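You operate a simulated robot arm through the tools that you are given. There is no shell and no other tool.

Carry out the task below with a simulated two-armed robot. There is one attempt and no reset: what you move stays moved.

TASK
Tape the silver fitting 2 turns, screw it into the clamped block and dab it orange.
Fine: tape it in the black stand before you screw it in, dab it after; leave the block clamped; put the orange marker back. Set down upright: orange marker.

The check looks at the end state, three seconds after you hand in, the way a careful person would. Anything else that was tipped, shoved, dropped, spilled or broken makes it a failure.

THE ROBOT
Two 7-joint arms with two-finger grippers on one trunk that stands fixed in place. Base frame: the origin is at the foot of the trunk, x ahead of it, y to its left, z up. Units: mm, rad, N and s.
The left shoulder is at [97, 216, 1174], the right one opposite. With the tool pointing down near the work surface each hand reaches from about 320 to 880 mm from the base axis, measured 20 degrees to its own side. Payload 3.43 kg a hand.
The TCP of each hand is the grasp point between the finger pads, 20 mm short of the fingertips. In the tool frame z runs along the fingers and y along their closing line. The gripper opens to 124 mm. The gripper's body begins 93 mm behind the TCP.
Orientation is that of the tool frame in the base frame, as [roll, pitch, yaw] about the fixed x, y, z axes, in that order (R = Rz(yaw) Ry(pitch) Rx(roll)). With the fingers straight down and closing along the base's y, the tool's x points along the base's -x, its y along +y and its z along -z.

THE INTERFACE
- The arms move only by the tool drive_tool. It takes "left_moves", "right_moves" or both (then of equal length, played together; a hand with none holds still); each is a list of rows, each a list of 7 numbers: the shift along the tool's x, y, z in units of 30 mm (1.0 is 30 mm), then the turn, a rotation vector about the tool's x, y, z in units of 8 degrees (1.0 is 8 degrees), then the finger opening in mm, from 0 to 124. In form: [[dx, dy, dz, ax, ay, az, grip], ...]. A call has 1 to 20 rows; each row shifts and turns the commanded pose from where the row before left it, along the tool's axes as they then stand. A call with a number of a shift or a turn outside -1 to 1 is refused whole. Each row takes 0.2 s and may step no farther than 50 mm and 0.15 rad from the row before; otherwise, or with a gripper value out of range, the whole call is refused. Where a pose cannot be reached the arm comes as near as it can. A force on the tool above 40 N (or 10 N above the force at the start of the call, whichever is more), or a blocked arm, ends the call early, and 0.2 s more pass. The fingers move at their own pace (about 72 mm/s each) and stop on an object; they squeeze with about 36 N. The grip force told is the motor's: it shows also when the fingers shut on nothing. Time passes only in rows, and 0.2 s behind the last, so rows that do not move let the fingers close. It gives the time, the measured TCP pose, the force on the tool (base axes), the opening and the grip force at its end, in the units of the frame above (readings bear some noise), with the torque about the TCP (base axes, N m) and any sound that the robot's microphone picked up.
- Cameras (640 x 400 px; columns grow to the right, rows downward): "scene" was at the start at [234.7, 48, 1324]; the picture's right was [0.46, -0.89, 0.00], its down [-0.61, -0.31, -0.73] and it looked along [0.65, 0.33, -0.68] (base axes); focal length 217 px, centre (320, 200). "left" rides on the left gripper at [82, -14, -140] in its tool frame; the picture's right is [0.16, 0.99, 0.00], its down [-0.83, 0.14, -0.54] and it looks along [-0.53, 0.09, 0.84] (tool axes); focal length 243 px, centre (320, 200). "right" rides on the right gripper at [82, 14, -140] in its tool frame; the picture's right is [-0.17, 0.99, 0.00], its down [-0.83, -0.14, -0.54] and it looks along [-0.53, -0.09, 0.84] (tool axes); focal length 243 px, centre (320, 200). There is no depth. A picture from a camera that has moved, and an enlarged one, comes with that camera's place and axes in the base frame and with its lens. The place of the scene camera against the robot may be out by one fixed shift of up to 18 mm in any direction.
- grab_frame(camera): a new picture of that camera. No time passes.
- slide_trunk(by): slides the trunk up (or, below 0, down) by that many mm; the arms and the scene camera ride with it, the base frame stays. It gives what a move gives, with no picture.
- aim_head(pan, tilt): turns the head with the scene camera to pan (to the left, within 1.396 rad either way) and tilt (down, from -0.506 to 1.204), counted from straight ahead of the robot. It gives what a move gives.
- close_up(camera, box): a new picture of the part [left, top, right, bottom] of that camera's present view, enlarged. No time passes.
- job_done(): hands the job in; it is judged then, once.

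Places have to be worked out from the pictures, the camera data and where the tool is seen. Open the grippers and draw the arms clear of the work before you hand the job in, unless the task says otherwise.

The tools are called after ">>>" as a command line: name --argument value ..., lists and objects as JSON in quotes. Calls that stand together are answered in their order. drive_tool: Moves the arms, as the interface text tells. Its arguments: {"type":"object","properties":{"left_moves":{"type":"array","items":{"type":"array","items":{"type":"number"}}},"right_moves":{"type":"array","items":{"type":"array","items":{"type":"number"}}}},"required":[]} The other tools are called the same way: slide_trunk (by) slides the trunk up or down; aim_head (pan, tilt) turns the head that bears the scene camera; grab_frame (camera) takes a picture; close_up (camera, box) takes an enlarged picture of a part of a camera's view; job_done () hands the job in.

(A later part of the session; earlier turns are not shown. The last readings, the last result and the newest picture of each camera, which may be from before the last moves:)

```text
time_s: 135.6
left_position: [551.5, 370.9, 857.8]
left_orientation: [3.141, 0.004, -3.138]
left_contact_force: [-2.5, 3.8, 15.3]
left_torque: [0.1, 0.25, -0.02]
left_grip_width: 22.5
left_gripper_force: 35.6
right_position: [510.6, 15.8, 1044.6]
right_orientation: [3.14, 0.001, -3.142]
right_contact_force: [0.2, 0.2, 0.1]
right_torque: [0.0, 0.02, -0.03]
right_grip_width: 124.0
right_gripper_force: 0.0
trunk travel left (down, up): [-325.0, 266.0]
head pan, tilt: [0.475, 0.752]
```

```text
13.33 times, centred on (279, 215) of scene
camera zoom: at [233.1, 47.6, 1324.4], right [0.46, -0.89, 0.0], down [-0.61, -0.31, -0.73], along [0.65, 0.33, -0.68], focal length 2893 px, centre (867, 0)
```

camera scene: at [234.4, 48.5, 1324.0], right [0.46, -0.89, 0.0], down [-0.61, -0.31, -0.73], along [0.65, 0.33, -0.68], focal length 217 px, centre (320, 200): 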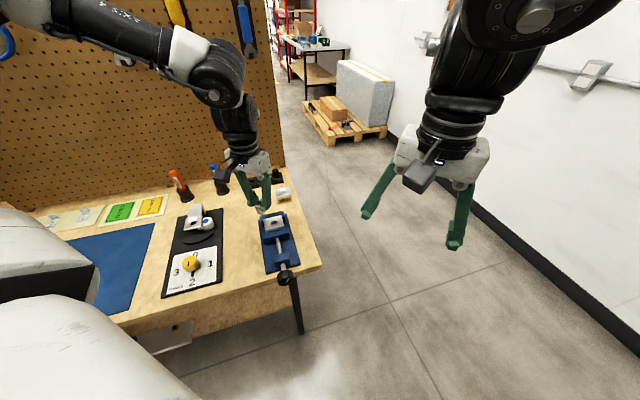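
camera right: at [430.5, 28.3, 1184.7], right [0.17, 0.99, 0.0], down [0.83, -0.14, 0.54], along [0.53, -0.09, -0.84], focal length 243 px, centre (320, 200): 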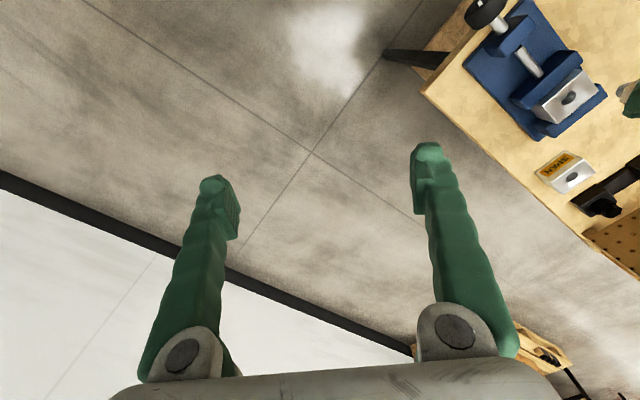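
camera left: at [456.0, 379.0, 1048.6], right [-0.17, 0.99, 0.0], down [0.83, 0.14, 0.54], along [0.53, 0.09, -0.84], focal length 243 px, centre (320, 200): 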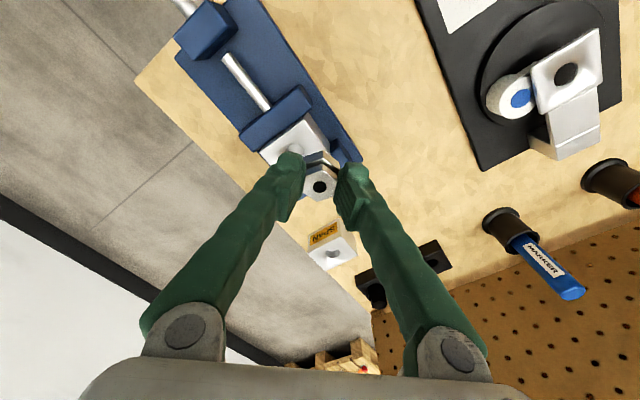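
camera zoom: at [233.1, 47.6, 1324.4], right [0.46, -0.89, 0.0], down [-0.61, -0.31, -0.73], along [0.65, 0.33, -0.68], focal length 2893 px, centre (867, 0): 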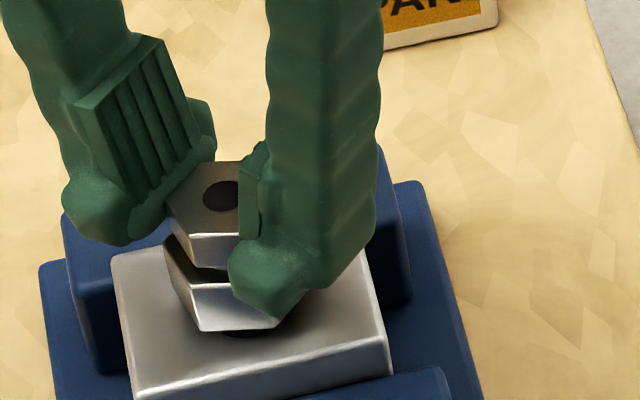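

The thread start is now in contact (15 N up). I begin turning clockwise gently and watch whether it feeds in.

>>> drive_tool --left_moves '[[0, 0, 0, 0, 0, 0.8, 15], [0, 0, 0, 0, 0, 0.8, 15], [0, 0, 0, 0, 0, 0.8, 15], [0, 0, 0, 0, 0, 0.8, 15], [0, 0, 0, 0, 0, 0.8, 15], [0, 0, 0, 0, 0, 0.8, 15], [0, 0, 0, 0, 0, 0.8, 15], [0, 0, 0, 0, 0, 0.8, 15]]'

>>> close_up --camera "scene" --box '[255, 200, 303, 230]'

>>> close_up --camera "left" --box '[250, 100, 370, 200]'

```text
time_s: 137.4
left_position: [551.9, 369.8, 857.3]
left_orientation: [3.139, 0.002, 2.25]
left_contact_force: [3.4, 12.4, 16.8]
left_torque: [0.18, -0.07, 0.0]
left_grip_width: 22.5
left_gripper_force: 36.1
right_position: [512.0, 14.8, 1044.9]
right_orientation: [3.141, 0.002, -3.14]
right_contact_force: [0.6, 0.1, -1.2]
right_torque: [0.02, 0.01, 0.02]
right_grip_width: 123.8
right_gripper_force: 0.0
trunk travel left (down, up): [-325.0, 266.0]
head pan, tilt: [0.475, 0.752]
```

```text
13.33 times, centred on (279, 215) of scene
camera zoom: at [233.9, 48.4, 1324.1], right [0.46, -0.89, 0.0], down [-0.61, -0.31, -0.73], along [0.65, 0.33, -0.68], focal length 2893 px, centre (867, 0)
```

zoom: 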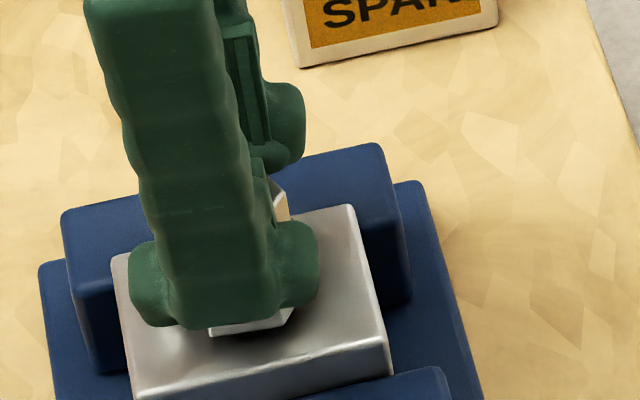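

```text
4.00 times, centred on (310, 150) of left
camera zoom: at [489.3, 425.7, 997.9], right [0.66, 0.75, 0.0], down [0.63, -0.56, 0.54], along [0.41, -0.36, -0.84], focal length 970 px, centre (360, 400)
```

zoom: 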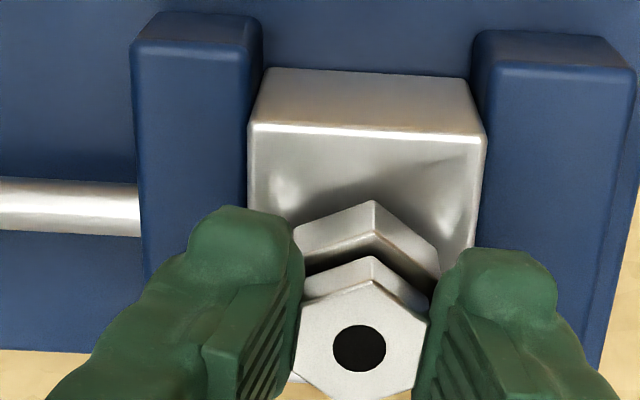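

>>> drive_tool --left_moves '[[0.015, 0.015, 0, 0, 0, 0.5, 15], [0.005, 0.005, 0, 0, 0, 0.9, 15], [0, 0, 0, 0, 0, 0.9, 15], [0, 0, 0, 0, 0, 0.9, 15], [0, 0, 0, 0, 0, 0.9, 15], [0, 0, 0, 0, 0, 0.9, 15], [0, 0, 0, 0, 0, 0.9, 15], [0, 0, 0, 0, 0, 0.9, 15], [0, 0, 0, 0, 0, 0.9, 15], [0, 0, 0, 0, 0, 0.9, 15]]'

>>> close_up --camera "left" --box '[250, 100, 370, 200]'

>>> close_up --camera "scene" --box '[255, 200, 303, 230]'

```text
time_s: 139.6
left_position: [553.1, 369.3, 857.8]
left_orientation: [3.141, 0.0, 1.047]
left_contact_force: [7.7, 4.1, 1.8]
left_torque: [0.06, -0.11, 0.02]
left_grip_width: 22.5
left_gripper_force: 35.8
right_position: [512.6, 17.0, 1044.6]
right_orientation: [-3.141, 0.0, 3.139]
right_contact_force: [-0.1, 0.1, 0.5]
right_torque: [-0.02, -0.02, 0.01]
right_grip_width: 123.8
right_gripper_force: 0.0
trunk travel left (down, up): [-325.0, 266.0]
head pan, tilt: [0.475, 0.752]
```

```text
4.00 times, centred on (310, 150) of left
camera zoom: at [582.1, 448.6, 997.4], right [0.94, -0.35, 0.0], down [-0.29, -0.79, 0.54], along [-0.19, -0.51, -0.84], focal length 970 px, centre (360, 400)
```

zoom: 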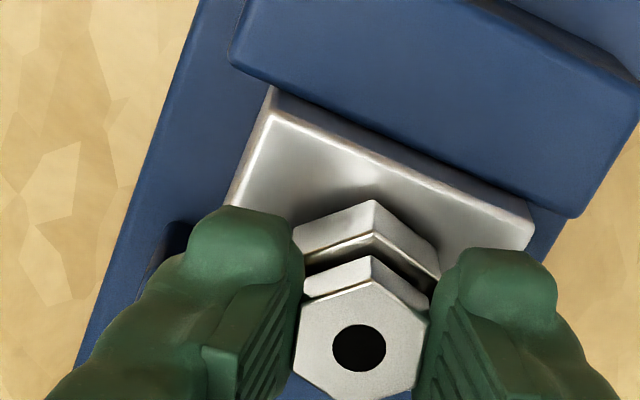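

```text
13.33 times, centred on (279, 215) of scene
camera zoom: at [235.5, 48.4, 1323.8], right [0.46, -0.89, 0.0], down [-0.61, -0.31, -0.73], along [0.65, 0.33, -0.68], focal length 2893 px, centre (867, 0)
```

zoom: 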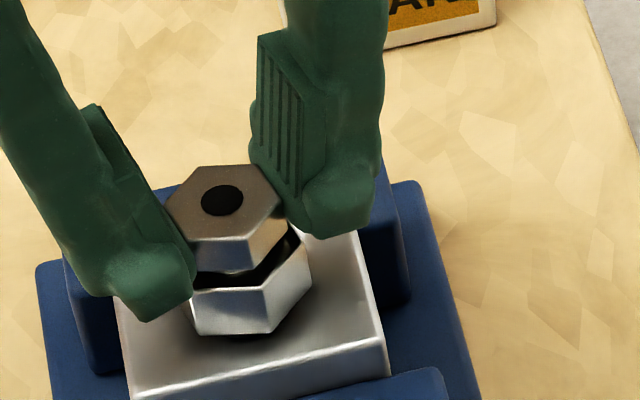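

>>> drive_tool --left_moves '[[0.012, 0.012, 0.01, 0, 0, 0.5, 15], [0.005, 0, 0.01, 0, 0, 0.9, 15], [0, 0, 0, 0, 0, 0.9, 15], [0, 0, 0, 0, 0, 0.9, 15], [0, 0, 0, 0, 0, 0.9, 15], [0, 0, 0, 0, 0, 0.9, 15], [0, 0, 0, 0, 0, 0.9, 15], [0, 0, 0, 0, 0, 0.9, 15], [0, 0, 0, 0, 0, 0.9, 15], [0, 0, 0, 0, 0, 0.9, 15]]'

>>> close_up --camera "scene" --box '[255, 200, 303, 230]'

```text
time_s: 141.8
left_position: [553.8, 368.3, 855.7]
left_orientation: [-3.141, 0.0, -0.155]
left_contact_force: [4.9, -5.8, -0.5]
left_torque: [-0.16, -0.09, 0.01]
left_grip_width: 22.3
left_gripper_force: 35.3
right_position: [513.1, 14.9, 1043.9]
right_orientation: [3.142, 0.0, 3.14]
right_contact_force: [-0.2, -0.2, 1.0]
right_torque: [0.01, -0.01, 0.01]
right_grip_width: 123.9
right_gripper_force: 0.0
trunk travel left (down, up): [-325.0, 266.0]
head pan, tilt: [0.475, 0.752]
```

```text
13.33 times, centred on (279, 215) of scene
camera zoom: at [235.2, 47.3, 1323.9], right [0.46, -0.89, 0.0], down [-0.61, -0.31, -0.73], along [0.65, 0.33, -0.68], focal length 2893 px, centre (867, 0)
```

zoom: 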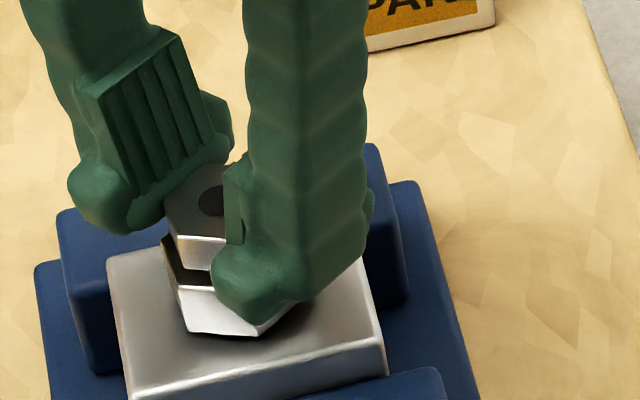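

It is feeding in: the height dropped about 2 mm over 190° with little force. I keep turning clockwise with a slight downward feed.

>>> drive_tool --left_moves '[[0.012, 0.012, 0, 0, 0, 0.5, 15], [0.004, 0.002, 0.002, 0, 0, 0.9, 15], [0, 0, 0.002, 0, 0, 0.9, 15], [0, 0, 0.002, 0, 0, 0.9, 15], [0, 0, 0.002, 0, 0, 0.9, 15], [0, 0, 0.002, 0, 0, 0.9, 15], [0, 0, 0.002, 0, 0, 0.9, 15], [0, 0, 0.002, 0, 0, 0.9, 15], [0, 0, 0.002, 0, 0, 0.9, 15], [0, 0, 0.002, 0, 0, 0.9, 15]]'

>>> close_up --camera "scene" --box '[255, 200, 303, 230]'

```text
time_s: 144.0
left_position: [553.7, 369.0, 856.7]
left_orientation: [-3.139, 0.0, -1.353]
left_contact_force: [1.4, -8.6, -0.9]
left_torque: [-0.2, -0.04, 0.0]
left_grip_width: 22.3
left_gripper_force: 36.4
right_position: [512.7, 15.7, 1043.9]
right_orientation: [3.14, -0.001, -3.141]
right_contact_force: [0.8, -1.0, 0.0]
right_torque: [0.01, 0.0, 0.0]
right_grip_width: 124.0
right_gripper_force: 0.1
trunk travel left (down, up): [-325.0, 266.0]
head pan, tilt: [0.475, 0.752]
```

```text
13.33 times, centred on (279, 215) of scene
camera zoom: at [234.8, 47.0, 1324.0], right [0.46, -0.89, 0.0], down [-0.61, -0.31, -0.73], along [0.65, 0.33, -0.68], focal length 2893 px, centre (867, 0)
```

zoom: 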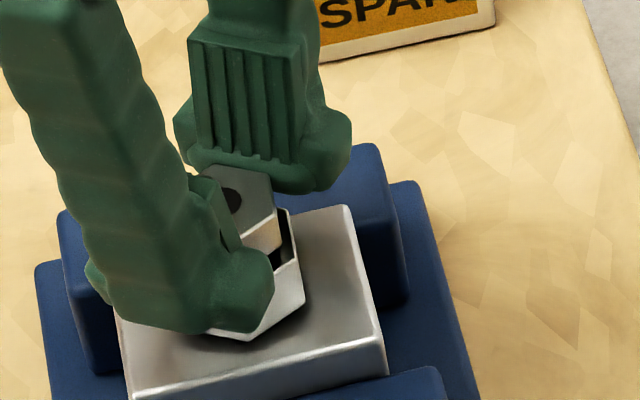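

>>> drive_tool --left_moves '[[0, 0.02, 0.02, 0, 0, 0, 15], [0, 0, 0.02, 0, 0, 0, 15], [0, 0, 0, 0, 0, 0, 15]]'

```text
time_s: 144.8
left_position: [552.3, 368.3, 855.9]
left_orientation: [-3.138, -0.001, -1.353]
left_contact_force: [3.4, -5.2, 11.3]
left_torque: [-0.07, -0.03, -0.02]
left_grip_width: 22.4
left_gripper_force: 35.8
right_position: [512.1, 14.8, 1044.6]
right_orientation: [-3.141, 0.001, 3.141]
right_contact_force: [0.2, -0.4, -0.6]
right_torque: [-0.01, -0.01, 0.02]
right_grip_width: 124.0
right_gripper_force: 0.1
trunk travel left (down, up): [-325.0, 266.0]
head pan, tilt: [0.475, 0.752]
```

Pushing down is resisted (11 N), so the thread carries it. I turn further and see whether that push is relieved by the thread feeding in.

>>> drive_tool --left_moves '[[0, 0, 0, 0, 0, 0.9, 15], [0, 0, 0, 0, 0, 0.9, 15], [0, 0, 0, 0, 0, 0.9, 15], [0, 0, 0, 0, 0, 0.9, 15], [0, 0, 0, 0, 0, 0.9, 15], [0, 0, 0, 0, 0, 0.9, 15], [0, 0, 0, 0, 0, 0.9, 15], [0, 0, 0, 0, 0, 0.9, 15]]'

>>> close_up --camera "scene" --box '[255, 200, 303, 230]'

>>> close_up --camera "left" --box '[250, 100, 370, 200]'

```text
time_s: 146.6
left_position: [552.8, 369.1, 855.2]
left_orientation: [3.141, 0.002, -2.357]
left_contact_force: [0.5, -1.9, 6.9]
left_torque: [0.04, -0.05, 0.02]
left_grip_width: 22.3
left_gripper_force: 36.0
right_position: [512.2, 13.8, 1045.0]
right_orientation: [3.141, 0.0, 3.14]
right_contact_force: [0.8, -0.9, -0.1]
right_torque: [0.01, -0.01, 0.02]
right_grip_width: 124.1
right_gripper_force: 0.0
trunk travel left (down, up): [-325.0, 266.0]
head pan, tilt: [0.475, 0.752]
```

```text
13.33 times, centred on (279, 215) of scene
camera zoom: at [234.0, 47.5, 1324.1], right [0.46, -0.89, 0.0], down [-0.61, -0.31, -0.73], along [0.65, 0.33, -0.68], focal length 2893 px, centre (867, 0)
```

zoom: 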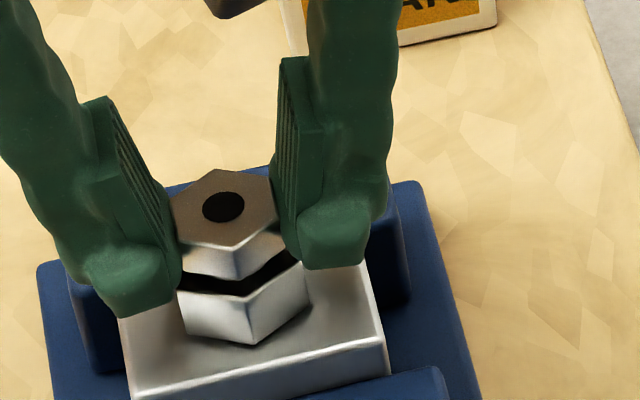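

```text
4.00 times, centred on (310, 150) of left
camera zoom: at [503.5, 301.8, 994.7], right [-0.81, 0.58, 0.0], down [0.49, 0.68, 0.54], along [0.31, 0.44, -0.84], focal length 970 px, centre (360, 400)
```

zoom: 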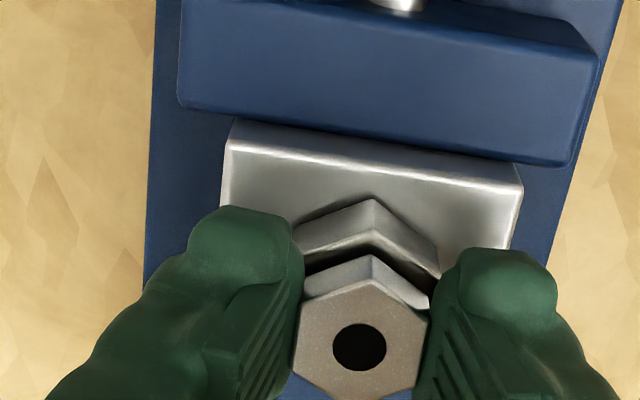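

The push relaxed from 11 N to 7 N over 58°, which means about 2.8 mm of feed per turn, so the thread is engaged. I open, turn the hand back 300°, and take a fresh grip on the flats.

>>> drive_tool --left_moves '[[0, 0, 0, 0, 0, 0, 34], [0, 0, 0, 0, 0, 0, 48], [0, 0, -0.05, 0, 0, 0, 48], [0, 0, 0, 0, 0, -1, 48], [0, 0, 0, 0, 0, -1, 48], [0, 0, 0, 0, 0, -1, 48], [0, 0, 0, 0, 0, -1, 48], [0, 0, 0, 0, 0, -1, 48], [0, 0, 0, 0, 0, -1, 48], [0, 0, 0, 0, 0, -1, 48], [0, 0, 0, 0, 0, -1, 48], [0, 0, 0, 0, 0, -1, 48], [0, 0, 0, 0, 0, -1, 48], [0, 0, 0, 0, 0, -1, 48], [0, 0, 0, 0, 0, -1, 48], [0, 0, 0, 0, 0, -1, 48], [0, 0, 0, 0, 0, -1, 48], [0, 0, 0, 0, 0, -1, 48], [0, 0, 0, 0, 0, -1, 48], [0, 0, 0, 0, 0, -1, 48]]'

>>> close_up --camera "scene" --box '[255, 200, 303, 230]'

>>> drive_tool --left_moves '[[0, 0, 0, 0, 0, -1, 48], [0, 0, 0, 0, 0, -1, 48], [0, 0, 0, 0, 0, -1, 48], [0, 0, 0, 0, 0, -1, 48], [0, 0, 0, 0, 0, -1, 48], [0, 0, 0, 0, 0, -1, 48], [0, 0, 0, 0, 0, -1, 48], [0, 0, 0, 0, 0, -1, 48], [0, 0, 0, 0, 0, -1, 48], [0, 0, 0, 0, 0, -1, 48], [0, 0, 0, 0, 0, -1, 48], [0, 0, 0, 0, 0, -1, 48], [0, 0, 0, 0, 0, -1, 48], [0, 0, 0, 0, 0, -1, 48], [0, 0, 0, 0, 0, -1, 48], [0, 0, 0, 0, 0, -1, 48], [0, 0, 0, 0, 0, -1, 48], [0, 0, 0, 0, 0, -1, 48], [0, 0, 0, 0, 0, -1, 48], [0, 0, 0, 0, 0, -1, 48]]'

```text
time_s: 150.8
left_position: [552.9, 370.8, 856.9]
left_orientation: [-3.141, 0.001, 0.02]
left_contact_force: [-0.1, -0.7, 0.0]
left_torque: [-0.01, 0.03, -0.01]
left_grip_width: 47.9
left_gripper_force: 0.1
right_position: [512.8, 15.1, 1044.0]
right_orientation: [-3.141, 0.001, -3.14]
right_contact_force: [-0.2, 0.1, 0.4]
right_torque: [0.03, 0.02, 0.03]
right_grip_width: 123.9
right_gripper_force: 0.1
trunk travel left (down, up): [-325.0, 266.0]
head pan, tilt: [0.475, 0.752]
```

```text
13.33 times, centred on (279, 215) of scene
camera zoom: at [234.7, 48.0, 1324.0], right [0.46, -0.89, 0.0], down [-0.61, -0.31, -0.73], along [0.65, 0.33, -0.68], focal length 2893 px, centre (867, 0)
```

zoom: 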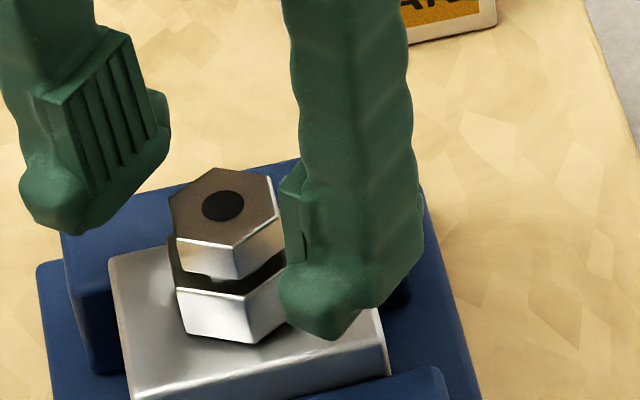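

```text
time_s: 155.0
left_position: [552.8, 369.9, 856.2]
left_orientation: [-3.141, 0.001, 2.81]
left_contact_force: [-0.2, 0.0, 0.5]
left_torque: [-0.01, 0.0, 0.01]
left_grip_width: 48.2
left_gripper_force: 0.1
right_position: [512.4, 15.1, 1044.0]
right_orientation: [3.141, 0.0, 3.141]
right_contact_force: [0.1, 0.9, 0.0]
right_torque: [0.0, 0.02, -0.01]
right_grip_width: 123.9
right_gripper_force: 0.1
trunk travel left (down, up): [-325.0, 266.0]
head pan, tilt: [0.475, 0.752]
```

>>> drive_tool --left_moves '[[0, 0, 0, 0, 0, -0.5, 48], [0, 0, 0.04, 0, 0, 0, 48], [0, 0, 0, 0, 0, 0, 48]]'

>>> close_up --camera "left" --box '[250, 100, 390, 200]'

>>> close_up --camera "scene" --box '[255, 200, 303, 230]'

```text
time_s: 155.8
left_position: [552.5, 369.6, 855.7]
left_orientation: [3.141, 0.0, 2.881]
left_contact_force: [0.5, 0.6, 0.6]
left_torque: [-0.01, -0.02, -0.01]
left_grip_width: 48.1
left_gripper_force: 0.0
right_position: [513.1, 15.5, 1044.2]
right_orientation: [-3.141, 0.0, -3.141]
right_contact_force: [0.0, -0.3, 0.6]
right_torque: [0.01, -0.04, -0.01]
right_grip_width: 124.0
right_gripper_force: 0.0
trunk travel left (down, up): [-325.0, 266.0]
head pan, tilt: [0.475, 0.752]
```

```text
4.00 times, centred on (320, 150) of left
camera zoom: at [469.7, 377.9, 995.7], right [0.1, 1.0, 0.0], down [0.84, -0.08, 0.54], along [0.54, -0.05, -0.84], focal length 970 px, centre (320, 400)
```

zoom: 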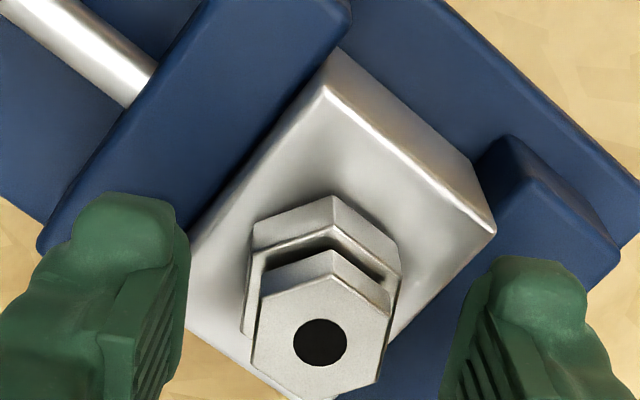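

```text
13.33 times, centred on (279, 215) of scene
camera zoom: at [234.7, 48.0, 1324.0], right [0.46, -0.89, 0.0], down [-0.61, -0.31, -0.73], along [0.65, 0.33, -0.68], focal length 2893 px, centre (867, 0)
```

zoom: 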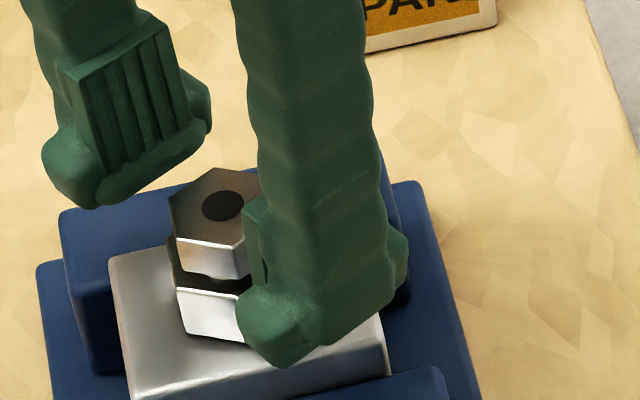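

Centred on the fitting. I close on the flats and continue screwing clockwise with a matched feed.

>>> drive_tool --left_moves '[[0, 0, 0, 0, 0, 0, 34], [0, 0, 0, 0, 0, 0, 15], [0, 0, 0, 0, 0, 0, 15], [0, 0, 0, 0, 0, 0, 15]]'

>>> drive_tool --left_moves '[[0, 0, 0.015, 0, 0, 0.9, 15], [0, 0, 0.002, 0, 0, 0.9, 15], [0, 0, 0.002, 0, 0, 0.9, 15], [0, 0, 0.002, 0, 0, 0.9, 15], [0, 0, 0.002, 0, 0, 0.9, 15], [0, 0, 0.002, 0, 0, 0.9, 15], [0, 0, 0.002, 0, 0, 0.9, 15], [0, 0, 0.002, 0, 0, 0.9, 15], [0, 0, 0.002, 0, 0, 0.9, 15], [0, 0, 0.002, 0, 0, 0.9, 15]]'

>>> close_up --camera "scene" --box '[255, 200, 303, 230]'

```text
time_s: 156.8
left_position: [554.2, 369.5, 855.4]
left_orientation: [3.141, -0.002, 2.879]
left_contact_force: [-0.1, -0.6, -1.1]
left_torque: [0.0, 0.0, 0.01]
left_grip_width: 22.9
left_gripper_force: 35.8
right_position: [512.0, 15.8, 1044.3]
right_orientation: [-3.14, 0.0, -3.141]
right_contact_force: [0.4, -0.3, 0.3]
right_torque: [0.01, 0.0, 0.0]
right_grip_width: 124.0
right_gripper_force: 0.0
trunk travel left (down, up): [-325.0, 266.0]
head pan, tilt: [0.475, 0.752]
```

```text
time_s: 159.0
left_position: [551.8, 370.3, 853.2]
left_orientation: [3.14, -0.001, 1.619]
left_contact_force: [2.1, 0.2, 6.5]
left_torque: [0.07, -0.05, 0.57]
left_grip_width: 23.1
left_gripper_force: 35.7
right_position: [512.9, 14.8, 1044.1]
right_orientation: [3.141, 0.001, -3.14]
right_contact_force: [0.4, 0.3, -0.3]
right_torque: [-0.01, 0.02, 0.02]
right_grip_width: 123.9
right_gripper_force: 0.0
trunk travel left (down, up): [-325.0, 266.0]
head pan, tilt: [0.475, 0.752]
```

```text
13.33 times, centred on (279, 215) of scene
camera zoom: at [234.6, 47.7, 1324.0], right [0.46, -0.89, 0.0], down [-0.61, -0.31, -0.73], along [0.65, 0.33, -0.68], focal length 2893 px, centre (867, 0)
```

zoom: 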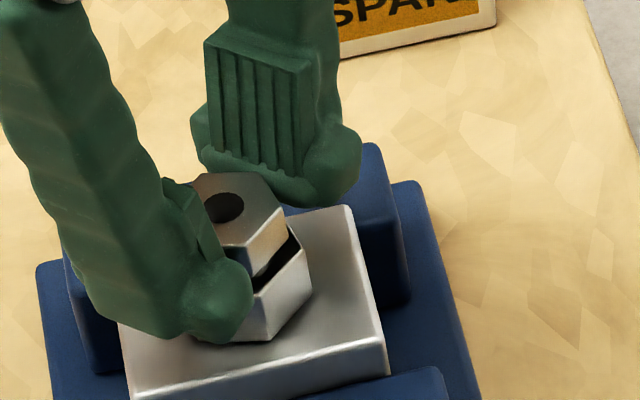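

Resistance is building (0.57 N·m), and the fitting is still turning with the hand. I continue in moderate steps.

>>> drive_tool --left_moves '[[0, 0, 0.002, 0, 0, 0.9, 15], [0, 0, 0.002, 0, 0, 0.9, 15], [0, 0, 0.002, 0, 0, 0.9, 15], [0, 0, 0.002, 0, 0, 0.9, 15], [0, 0, 0.002, 0, 0, 0.9, 15], [0, 0, 0.002, 0, 0, 0.9, 15], [0, 0, 0.002, 0, 0, 0.9, 15], [0, 0, 0.002, 0, 0, 0.9, 15]]'

>>> close_up --camera "scene" --box '[255, 200, 303, 230]'

>>> close_up --camera "left" --box '[250, 100, 390, 200]'

```text
time_s: 160.8
left_position: [551.6, 369.8, 852.8]
left_orientation: [3.141, -0.001, 0.615]
left_contact_force: [1.3, 0.0, 4.5]
left_torque: [-0.02, -0.03, 0.42]
left_grip_width: 22.2
left_gripper_force: 35.9
right_position: [513.1, 15.1, 1043.9]
right_orientation: [-3.141, 0.0, 3.141]
right_contact_force: [1.2, -0.5, 0.0]
right_torque: [0.02, -0.01, -0.01]
right_grip_width: 124.0
right_gripper_force: 0.0
trunk travel left (down, up): [-325.0, 266.0]
head pan, tilt: [0.475, 0.752]
```

```text
13.33 times, centred on (279, 215) of scene
camera zoom: at [234.6, 47.7, 1324.0], right [0.46, -0.89, 0.0], down [-0.61, -0.31, -0.73], along [0.65, 0.33, -0.68], focal length 2893 px, centre (867, 0)
```

zoom: 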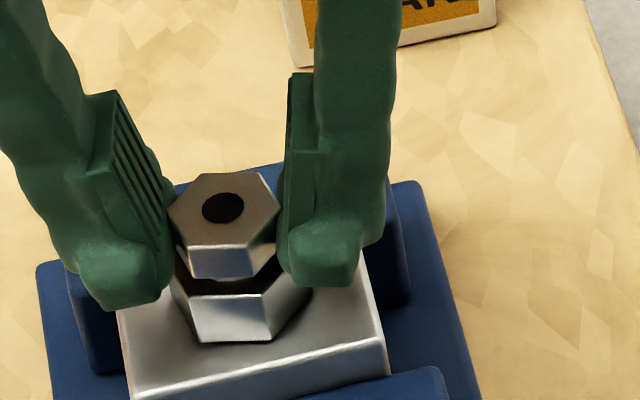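

```text
4.00 times, centred on (320, 150) of left
camera zoom: at [611.0, 428.2, 993.3], right [0.7, -0.71, 0.0], down [-0.6, -0.59, 0.54], along [-0.38, -0.38, -0.84], focal length 970 px, centre (320, 400)
```

zoom: 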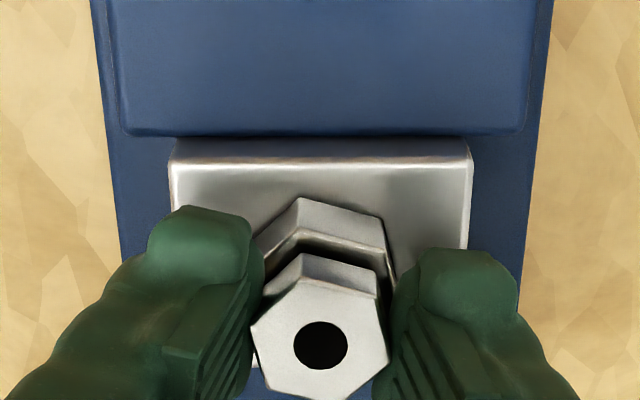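

The hex has slipped a little between the pads, so the thread now resists more than about 0.5 N·m. I look closely at how deep the fitting sits.

>>> close_up --camera "right" --box '[545, 70, 605, 115]'

>>> close_up --camera "scene" --box '[262, 207, 292, 227]'

>>> close_up --camera "left" --box '[280, 130, 360, 200]'

```text
8.89 times, centred on (575, 92) of right
camera zoom: at [430.7, 27.6, 1184.7], right [0.17, 0.99, 0.0], down [0.83, -0.14, 0.54], along [0.53, -0.09, -0.84], focal length 2157 px, centre (-1947, 1156)
```

zoom: 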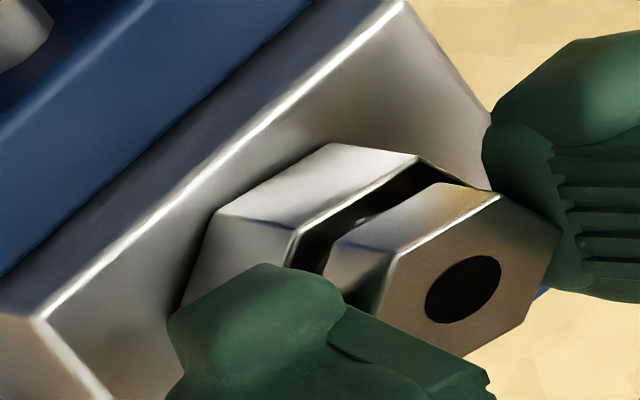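

```text
16.00 times, centred on (277, 217) of scene
camera zoom: at [234.6, 47.7, 1324.0], right [0.46, -0.89, 0.0], down [-0.61, -0.31, -0.73], along [0.65, 0.33, -0.68], focal length 3471 px, centre (1008, -72)
```

zoom: 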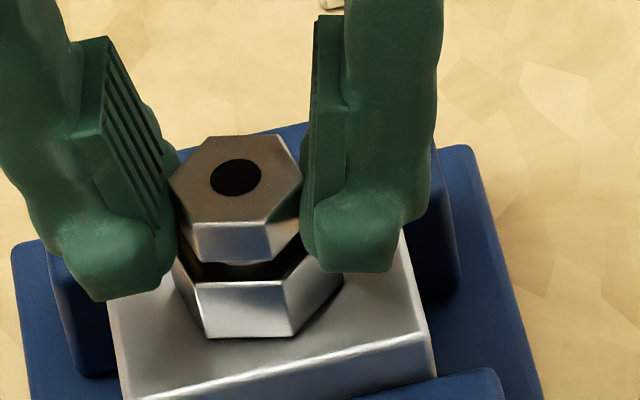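

```text
5.71 times, centred on (320, 165) of left
camera zoom: at [611.0, 428.2, 993.3], right [0.7, -0.71, 0.0], down [-0.6, -0.59, 0.54], along [-0.38, -0.38, -0.84], focal length 1386 px, centre (320, 400)
```

zoom: 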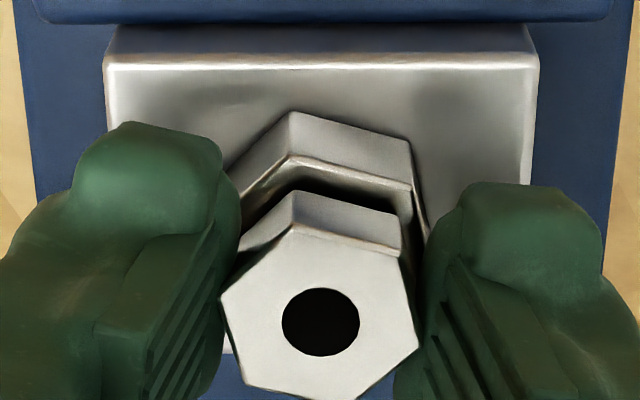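

The flange hex looks flush on the block, and the height matches the fully seated geometry. I regrip squarely on the flats to confirm that it is snug.

>>> drive_tool --left_moves '[[0, 0, 0, 0, 0, 0, 34], [0, 0, -0.03, 0, 0, 0, 46], [0, 0, 0, 0, 0, -0.9, 46], [0, 0, 0, 0, 0, -0.9, 46], [0, 0, 0, 0, 0, -0.9, 46], [0, 0, 0, 0, 0, -0.9, 46], [0, 0, 0, 0, 0, 0, 46]]'

>>> close_up --camera "left" --box '[250, 100, 390, 200]'

>>> close_up --camera "scene" --box '[262, 207, 292, 227]'

>>> close_up --camera "right" --box '[545, 70, 605, 115]'

```text
time_s: 162.4
left_position: [552.9, 369.3, 854.0]
left_orientation: [-3.141, -0.002, 1.12]
left_contact_force: [-0.3, -0.9, -0.1]
left_torque: [0.01, 0.0, -0.01]
left_grip_width: 45.9
left_gripper_force: 0.0
right_position: [512.4, 15.5, 1044.6]
right_orientation: [-3.141, -0.001, 3.141]
right_contact_force: [-0.8, 0.3, -0.3]
right_torque: [0.0, 0.0, -0.01]
right_grip_width: 124.0
right_gripper_force: 0.0
trunk travel left (down, up): [-325.0, 266.0]
head pan, tilt: [0.475, 0.752]
```

```text
4.00 times, centred on (320, 150) of left
camera zoom: at [576.1, 449.4, 993.9], right [0.96, -0.28, 0.0], down [-0.24, -0.81, 0.54], along [-0.15, -0.52, -0.84], focal length 970 px, centre (320, 400)
```

zoom: 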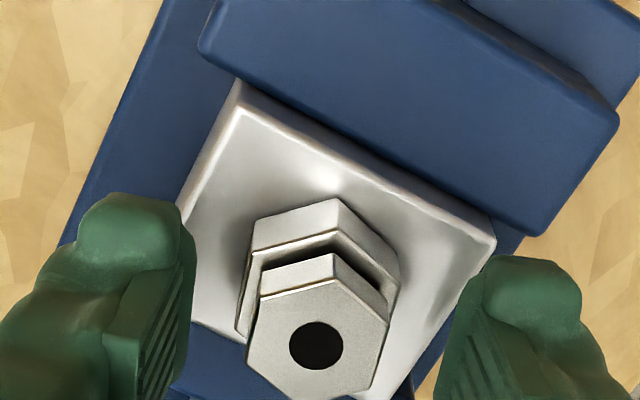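

```text
16.00 times, centred on (277, 217) of scene
camera zoom: at [234.7, 47.9, 1324.0], right [0.46, -0.89, 0.0], down [-0.61, -0.31, -0.73], along [0.65, 0.33, -0.68], focal length 3471 px, centre (1008, -72)
```

zoom: 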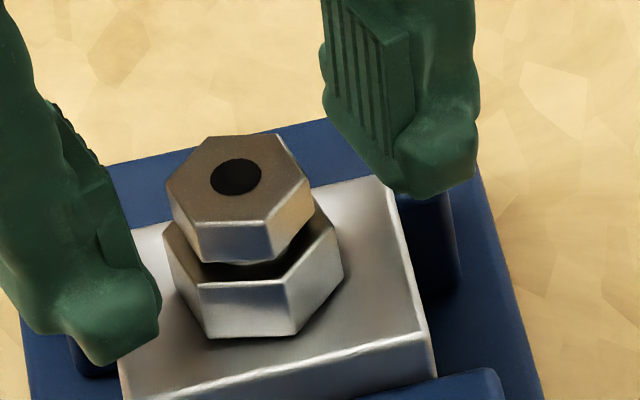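

```text
8.89 times, centred on (575, 92) of right
camera zoom: at [430.7, 27.7, 1184.6], right [0.17, 0.99, 0.0], down [0.83, -0.14, 0.54], along [0.53, -0.09, -0.84], focal length 2157 px, centre (-1947, 1156)
```

zoom: 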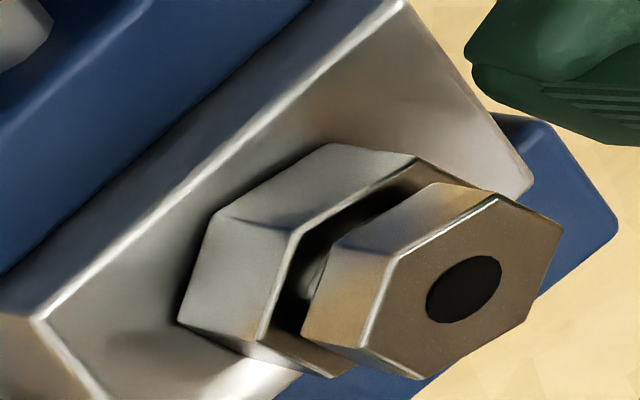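

The fitting stands straight and flush on the block. I grip the flats once more and give a final snug turn.

>>> drive_tool --left_moves '[[0, 0, 0.03, 0, 0, 0, 34], [0, 0, 0, 0, 0, 0, 15], [0, 0, 0, 0, 0, 0, 15], [0, 0, 0, 0, 0, 0, 15], [0, 0, 0, 0, 0, 0.5, 15], [0, 0, 0, 0, 0, 0.5, 15], [0, 0, 0, 0, 0, 0.5, 15]]'

>>> close_up --camera "left" --box '[250, 100, 390, 200]'

>>> close_up --camera "right" --box '[545, 70, 605, 115]'

```text
time_s: 164.0
left_position: [553.3, 370.0, 852.7]
left_orientation: [-3.141, -0.001, 0.908]
left_contact_force: [-1.0, 0.6, -0.7]
left_torque: [0.04, 0.08, 0.51]
left_grip_width: 23.0
left_gripper_force: 36.0
right_position: [512.9, 15.0, 1043.8]
right_orientation: [3.14, -0.001, 3.141]
right_contact_force: [1.3, 0.0, -0.3]
right_torque: [0.04, 0.02, 0.0]
right_grip_width: 124.0
right_gripper_force: 0.0
trunk travel left (down, up): [-325.0, 266.0]
head pan, tilt: [0.475, 0.752]
```

```text
4.00 times, centred on (320, 150) of left
camera zoom: at [592.1, 443.4, 993.1], right [0.88, -0.47, 0.0], down [-0.4, -0.74, 0.54], along [-0.25, -0.47, -0.84], focal length 970 px, centre (320, 400)
```

zoom: 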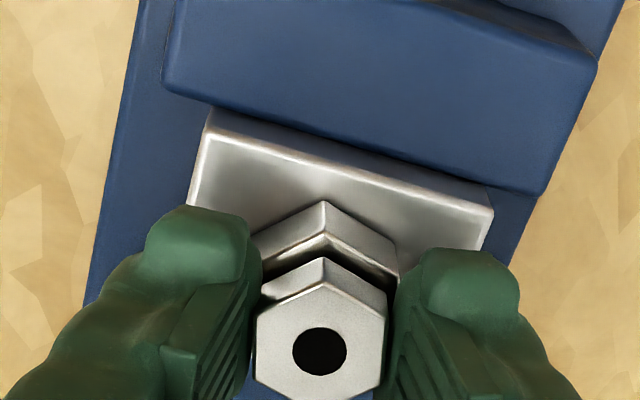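

```text
8.89 times, centred on (575, 92) of right
camera zoom: at [430.5, 27.8, 1184.7], right [0.17, 0.99, 0.0], down [0.83, -0.14, 0.54], along [0.53, -0.09, -0.84], focal length 2157 px, centre (-1947, 1156)
```

zoom: 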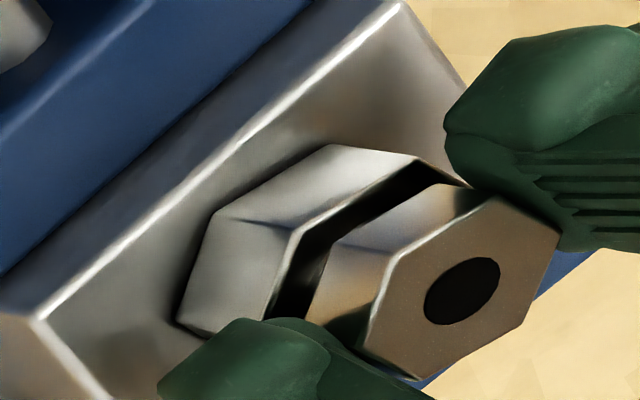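

The fitting no longer turns at 0.5 N·m, so it is snug. I release it, rise clear, and turn the wrist ready to fetch the orange marker.

>>> drive_tool --left_moves '[[0, 0, 0, 0, 0, -0.5, 34], [0, 0, 0, 0, 0, 0, 50], [0, 0, 0, 0, 0, 0, 50], [0, 0, -0.5, 0, 0, 0, 50], [0, 0, -0.9, 0, 0, 0, 50], [0, 0, -0.9, 0, 0, 0, 60], [0, 0, -0.9, 0, 0, 0, 60], [0, 0, -0.5, 0, 0, -1, 60], [0, 0, 0, 0, 0, -1, 60], [0, 0, 0, 0, 0, -1, 60], [0, 0, 0, 0, 0, -1, 60], [0, 0, 0, 0, 0, -1, 60], [0, 0, 0, 0, 0, -1, 60], [0, 0, 0, 0, 0, -1, 60], [0, 0, 0, 0, 0, -1, 60], [0, 0, 0, 0, 0, -1, 60], [0, 0, 0, 0, 0, -1, 60], [0, 0, 0, 0, 0, -1, 60], [0, 0, 0, 0, 0, -1, 60], [0, 0, 0, 0, 0, -1, 60]]'

>>> close_up --camera "scene" --box '[240, 190, 320, 250]'

>>> close_up --camera "right" --box '[480, 0, 640, 150]'

```text
time_s: 168.2
left_position: [551.6, 369.0, 965.5]
left_orientation: [3.14, 0.0, 2.799]
left_contact_force: [0.5, 0.0, 0.0]
left_torque: [-0.01, 0.0, 0.02]
left_grip_width: 60.0
left_gripper_force: 0.0
right_position: [511.8, 14.5, 1043.7]
right_orientation: [3.14, 0.0, 3.141]
right_contact_force: [0.1, 0.1, -0.4]
right_torque: [-0.01, -0.04, -0.01]
right_grip_width: 123.8
right_gripper_force: 0.2
trunk travel left (down, up): [-325.0, 266.0]
head pan, tilt: [0.475, 0.752]
```

```text
6.67 times, centred on (280, 220) of scene
camera zoom: at [234.7, 48.0, 1324.0], right [0.46, -0.89, 0.0], down [-0.61, -0.31, -0.73], along [0.65, 0.33, -0.68], focal length 1446 px, centre (587, 67)
```

zoom: 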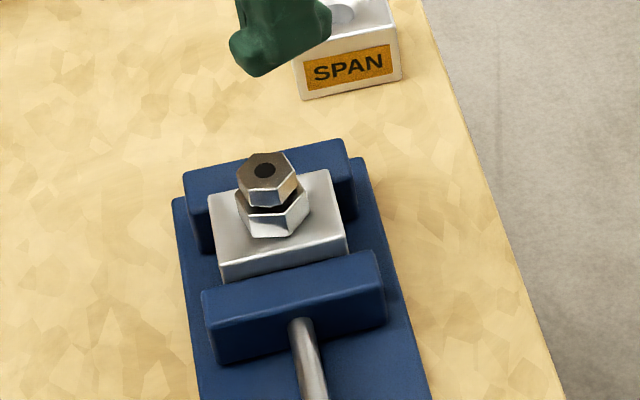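

```text
2.67 times, centred on (560, 75) of right
camera zoom: at [430.8, 27.8, 1184.6], right [0.17, 0.99, 0.0], down [0.83, -0.14, 0.54], along [0.53, -0.09, -0.84], focal length 647 px, centre (-320, 533)
```

zoom: 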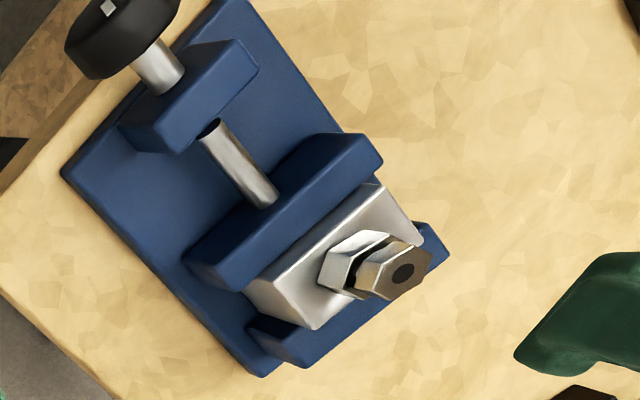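

The fitting stands straight in the block. I travel toward the orange marker at a safe height.

>>> drive_tool --left_moves '[[0.521, 0.95, 0, 0, 0, 0, 60], [0.521, 0.95, 0, 0, 0, 0, 60], [0.521, 0.95, 0, 0, 0, 0, 60], [0.521, 0.95, 0, 0, 0, 0, 60], [0.521, 0.95, 0, 0, 0, 0, 60], [0.521, 0.95, 0, 0, 0, 0, 60], [0.521, 0.95, 0, 0, 0, 0, 60], [0.521, 0.95, 0, 0, 0, 0, 60], [0.521, 0.95, 0, 0, 0, 0, 60], [0.521, 0.95, 0, 0, 0, 0, 60], [0, 0, 0, 0, 0, -1, 60], [0, 0, 0, 0, 0, -1, 60], [0, 0, 0, 0, 0, -1, 60], [0, 0, 0, 0, 0, -1, 60], [0, 0, 0, 0, 0, -1, 60], [0, 0, 0, 0, 0, 0, 60]]'

>>> grab_frame --camera "left"

>>> close_up --camera "scene" --box '[140, 130, 260, 220]'

```text
time_s: 171.6
left_position: [503.1, 690.8, 964.6]
left_orientation: [3.141, 0.001, -2.787]
left_contact_force: [-0.3, 0.9, -0.2]
left_torque: [-0.03, -0.02, -0.01]
left_grip_width: 59.8
left_gripper_force: 0.0
right_position: [512.5, 15.1, 1044.6]
right_orientation: [-3.14, 0.0, 3.141]
right_contact_force: [-0.6, 0.5, -0.2]
right_torque: [-0.01, -0.01, 0.0]
right_grip_width: 124.2
right_gripper_force: 0.1
trunk travel left (down, up): [-325.0, 266.0]
head pan, tilt: [0.475, 0.752]
```

```text
taken
camera left: at [430.4, 649.5, 1103.8], right [-0.5, 0.87, 0.0], down [0.73, 0.42, 0.54], along [0.47, 0.27, -0.84], focal length 243 px, centre (320, 200)
```

left: 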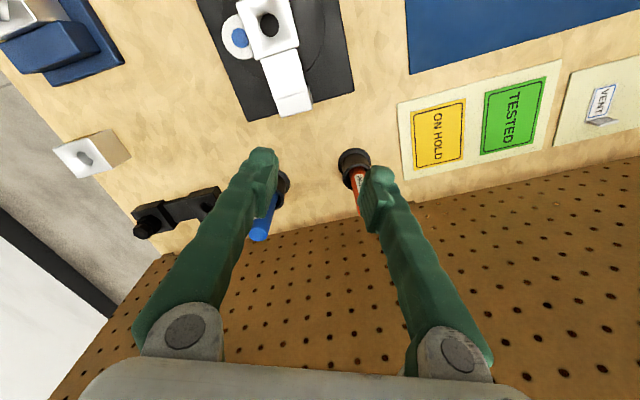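

```text
4.44 times, centred on (200, 175) of scene
camera zoom: at [234.7, 47.9, 1324.0], right [0.46, -0.89, 0.0], down [-0.61, -0.31, -0.73], along [0.65, 0.33, -0.68], focal length 964 px, centre (853, 311)
```

zoom: 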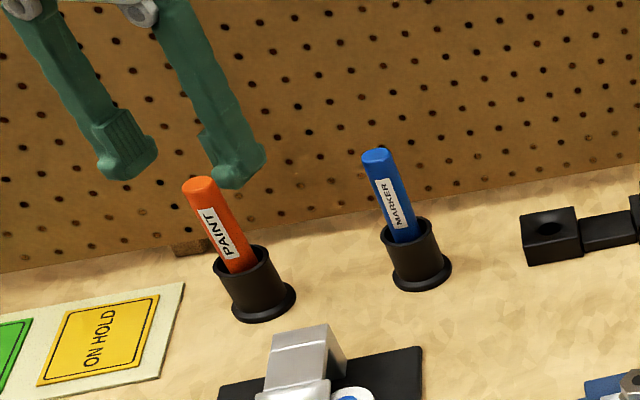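

The finger hides the orange marker from this spot. I slide the hand sideways so the marker shows between the fingers.

>>> drive_tool --left_moves '[[0, 0.6, 0, 0, 0, 0, 60], [0, 0.6, 0, 0, 0, 0, 60], [0, 0.6, 0, 0, 0, 0, 60], [0, 0, 0, 0, 0, 0, 60]]'

>>> grab_frame --camera "left"

>>> close_up --camera "left" --box '[260, 110, 380, 210]'

```text
time_s: 172.6
left_position: [484.0, 742.5, 964.6]
left_orientation: [3.141, 0.003, -2.789]
left_contact_force: [-0.6, 0.1, -0.9]
left_torque: [0.02, -0.01, 0.01]
left_grip_width: 60.0
left_gripper_force: 0.1
right_position: [512.8, 14.8, 1043.9]
right_orientation: [-3.14, 0.0, -3.141]
right_contact_force: [-0.2, 0.0, -0.2]
right_torque: [0.0, 0.0, -0.02]
right_grip_width: 124.0
right_gripper_force: 0.0
trunk travel left (down, up): [-325.0, 266.0]
head pan, tilt: [0.475, 0.752]
```

```text
taken
camera left: at [411.5, 701.5, 1104.4], right [-0.5, 0.87, 0.0], down [0.73, 0.42, 0.54], along [0.47, 0.27, -0.84], focal length 243 px, centre (320, 200)
```

left: 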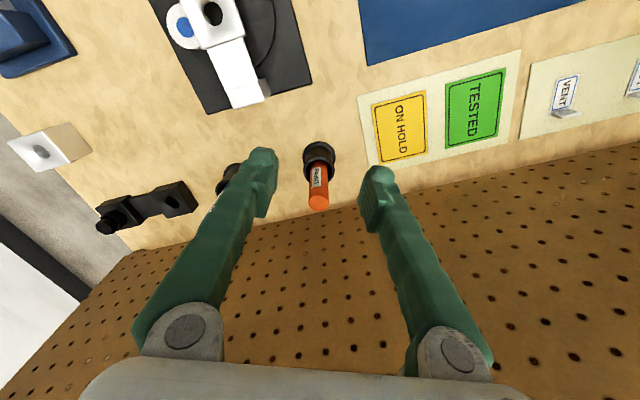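

```text
4.00 times, centred on (320, 160) of left
camera zoom: at [411.5, 701.5, 1104.4], right [-0.5, 0.87, 0.0], down [0.73, 0.42, 0.54], along [0.47, 0.27, -0.84], focal length 970 px, centre (320, 360)
```

zoom: 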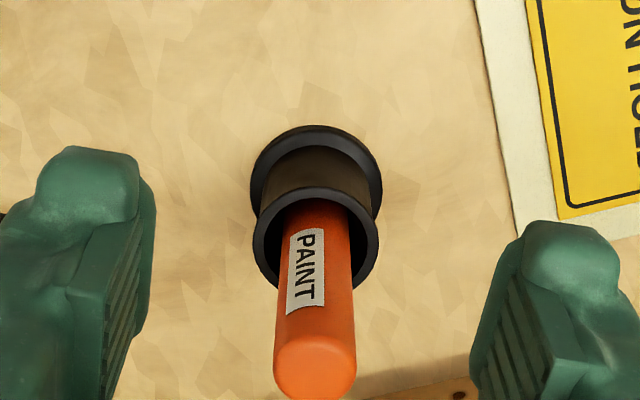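

The marker comes out vertical near (534, 770) with its top at about 889 and the cup rim at about 805. That is near the reach limit, so I tilt the hand 10° about its closing axis and move above the marker.

>>> drive_tool --left_moves '[[0, 0, 0, 0, -0.625, 0, 60], [0, 0, 0, 0, -0.625, 0, 60], [-0.548, 0.096, 0.4, 0, 0, 0, 60], [-0.548, 0.096, 0.4, 0, 0, 0, 60], [-0.548, 0.096, 0.4, 0, 0, 0, 60], [0, 0, 0, 0, 0, 0, 60]]'

>>> grab_frame --camera "left"

>>> close_up --camera "scene" --box '[140, 130, 230, 200]'

```text
time_s: 174.0
left_position: [532.5, 767.3, 936.7]
left_orientation: [3.141, 0.176, -2.791]
left_contact_force: [-0.3, -0.1, 0.3]
left_torque: [0.0, -0.02, 0.01]
left_grip_width: 60.3
left_gripper_force: 0.1
right_position: [512.0, 14.8, 1044.4]
right_orientation: [-3.142, 0.001, -3.142]
right_contact_force: [-0.2, 0.5, 0.8]
right_torque: [0.01, -0.02, -0.02]
right_grip_width: 123.9
right_gripper_force: 0.0
trunk travel left (down, up): [-325.0, 266.0]
head pan, tilt: [0.475, 0.752]
```

```text
taken
camera left: at [438.2, 719.3, 1060.4], right [-0.49, 0.87, -0.03], down [0.63, 0.38, 0.68], along [0.6, 0.31, -0.74], focal length 243 px, centre (320, 200)
```

left: 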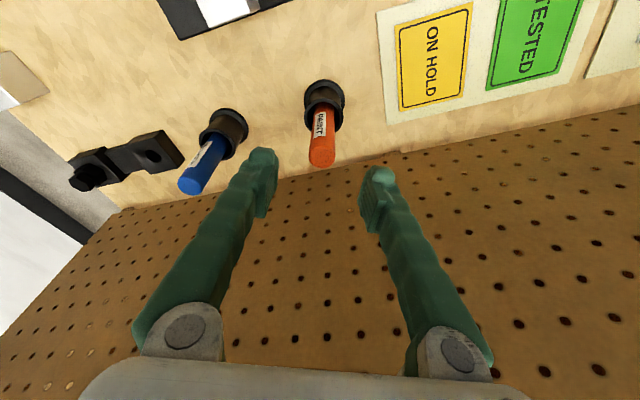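

```text
5.71 times, centred on (185, 165) of scene
camera zoom: at [234.1, 47.9, 1324.1], right [0.46, -0.89, 0.0], down [-0.61, -0.31, -0.73], along [0.65, 0.33, -0.68], focal length 1240 px, centre (1091, 400)
```

zoom: 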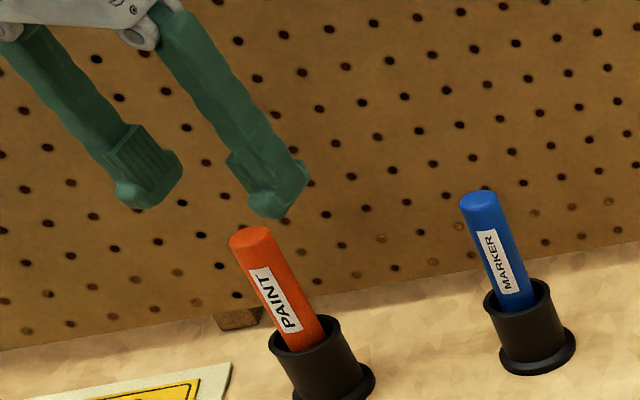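

>>> close_up --camera "left" --box '[270, 60, 370, 180]'

```text
3.33 times, centred on (320, 120) of left
camera zoom: at [438.2, 719.3, 1060.4], right [-0.49, 0.87, -0.03], down [0.63, 0.38, 0.68], along [0.6, 0.31, -0.74], focal length 809 px, centre (320, 467)
```

zoom: 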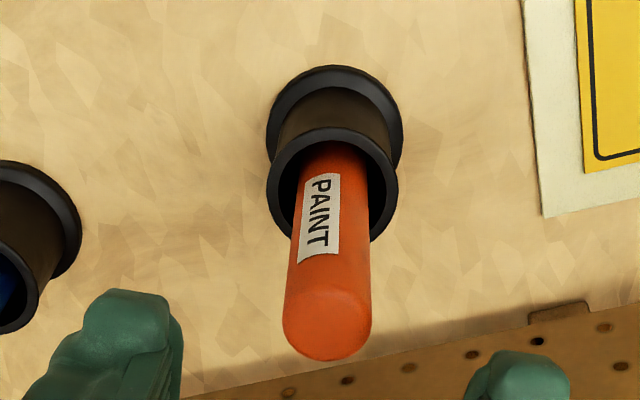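

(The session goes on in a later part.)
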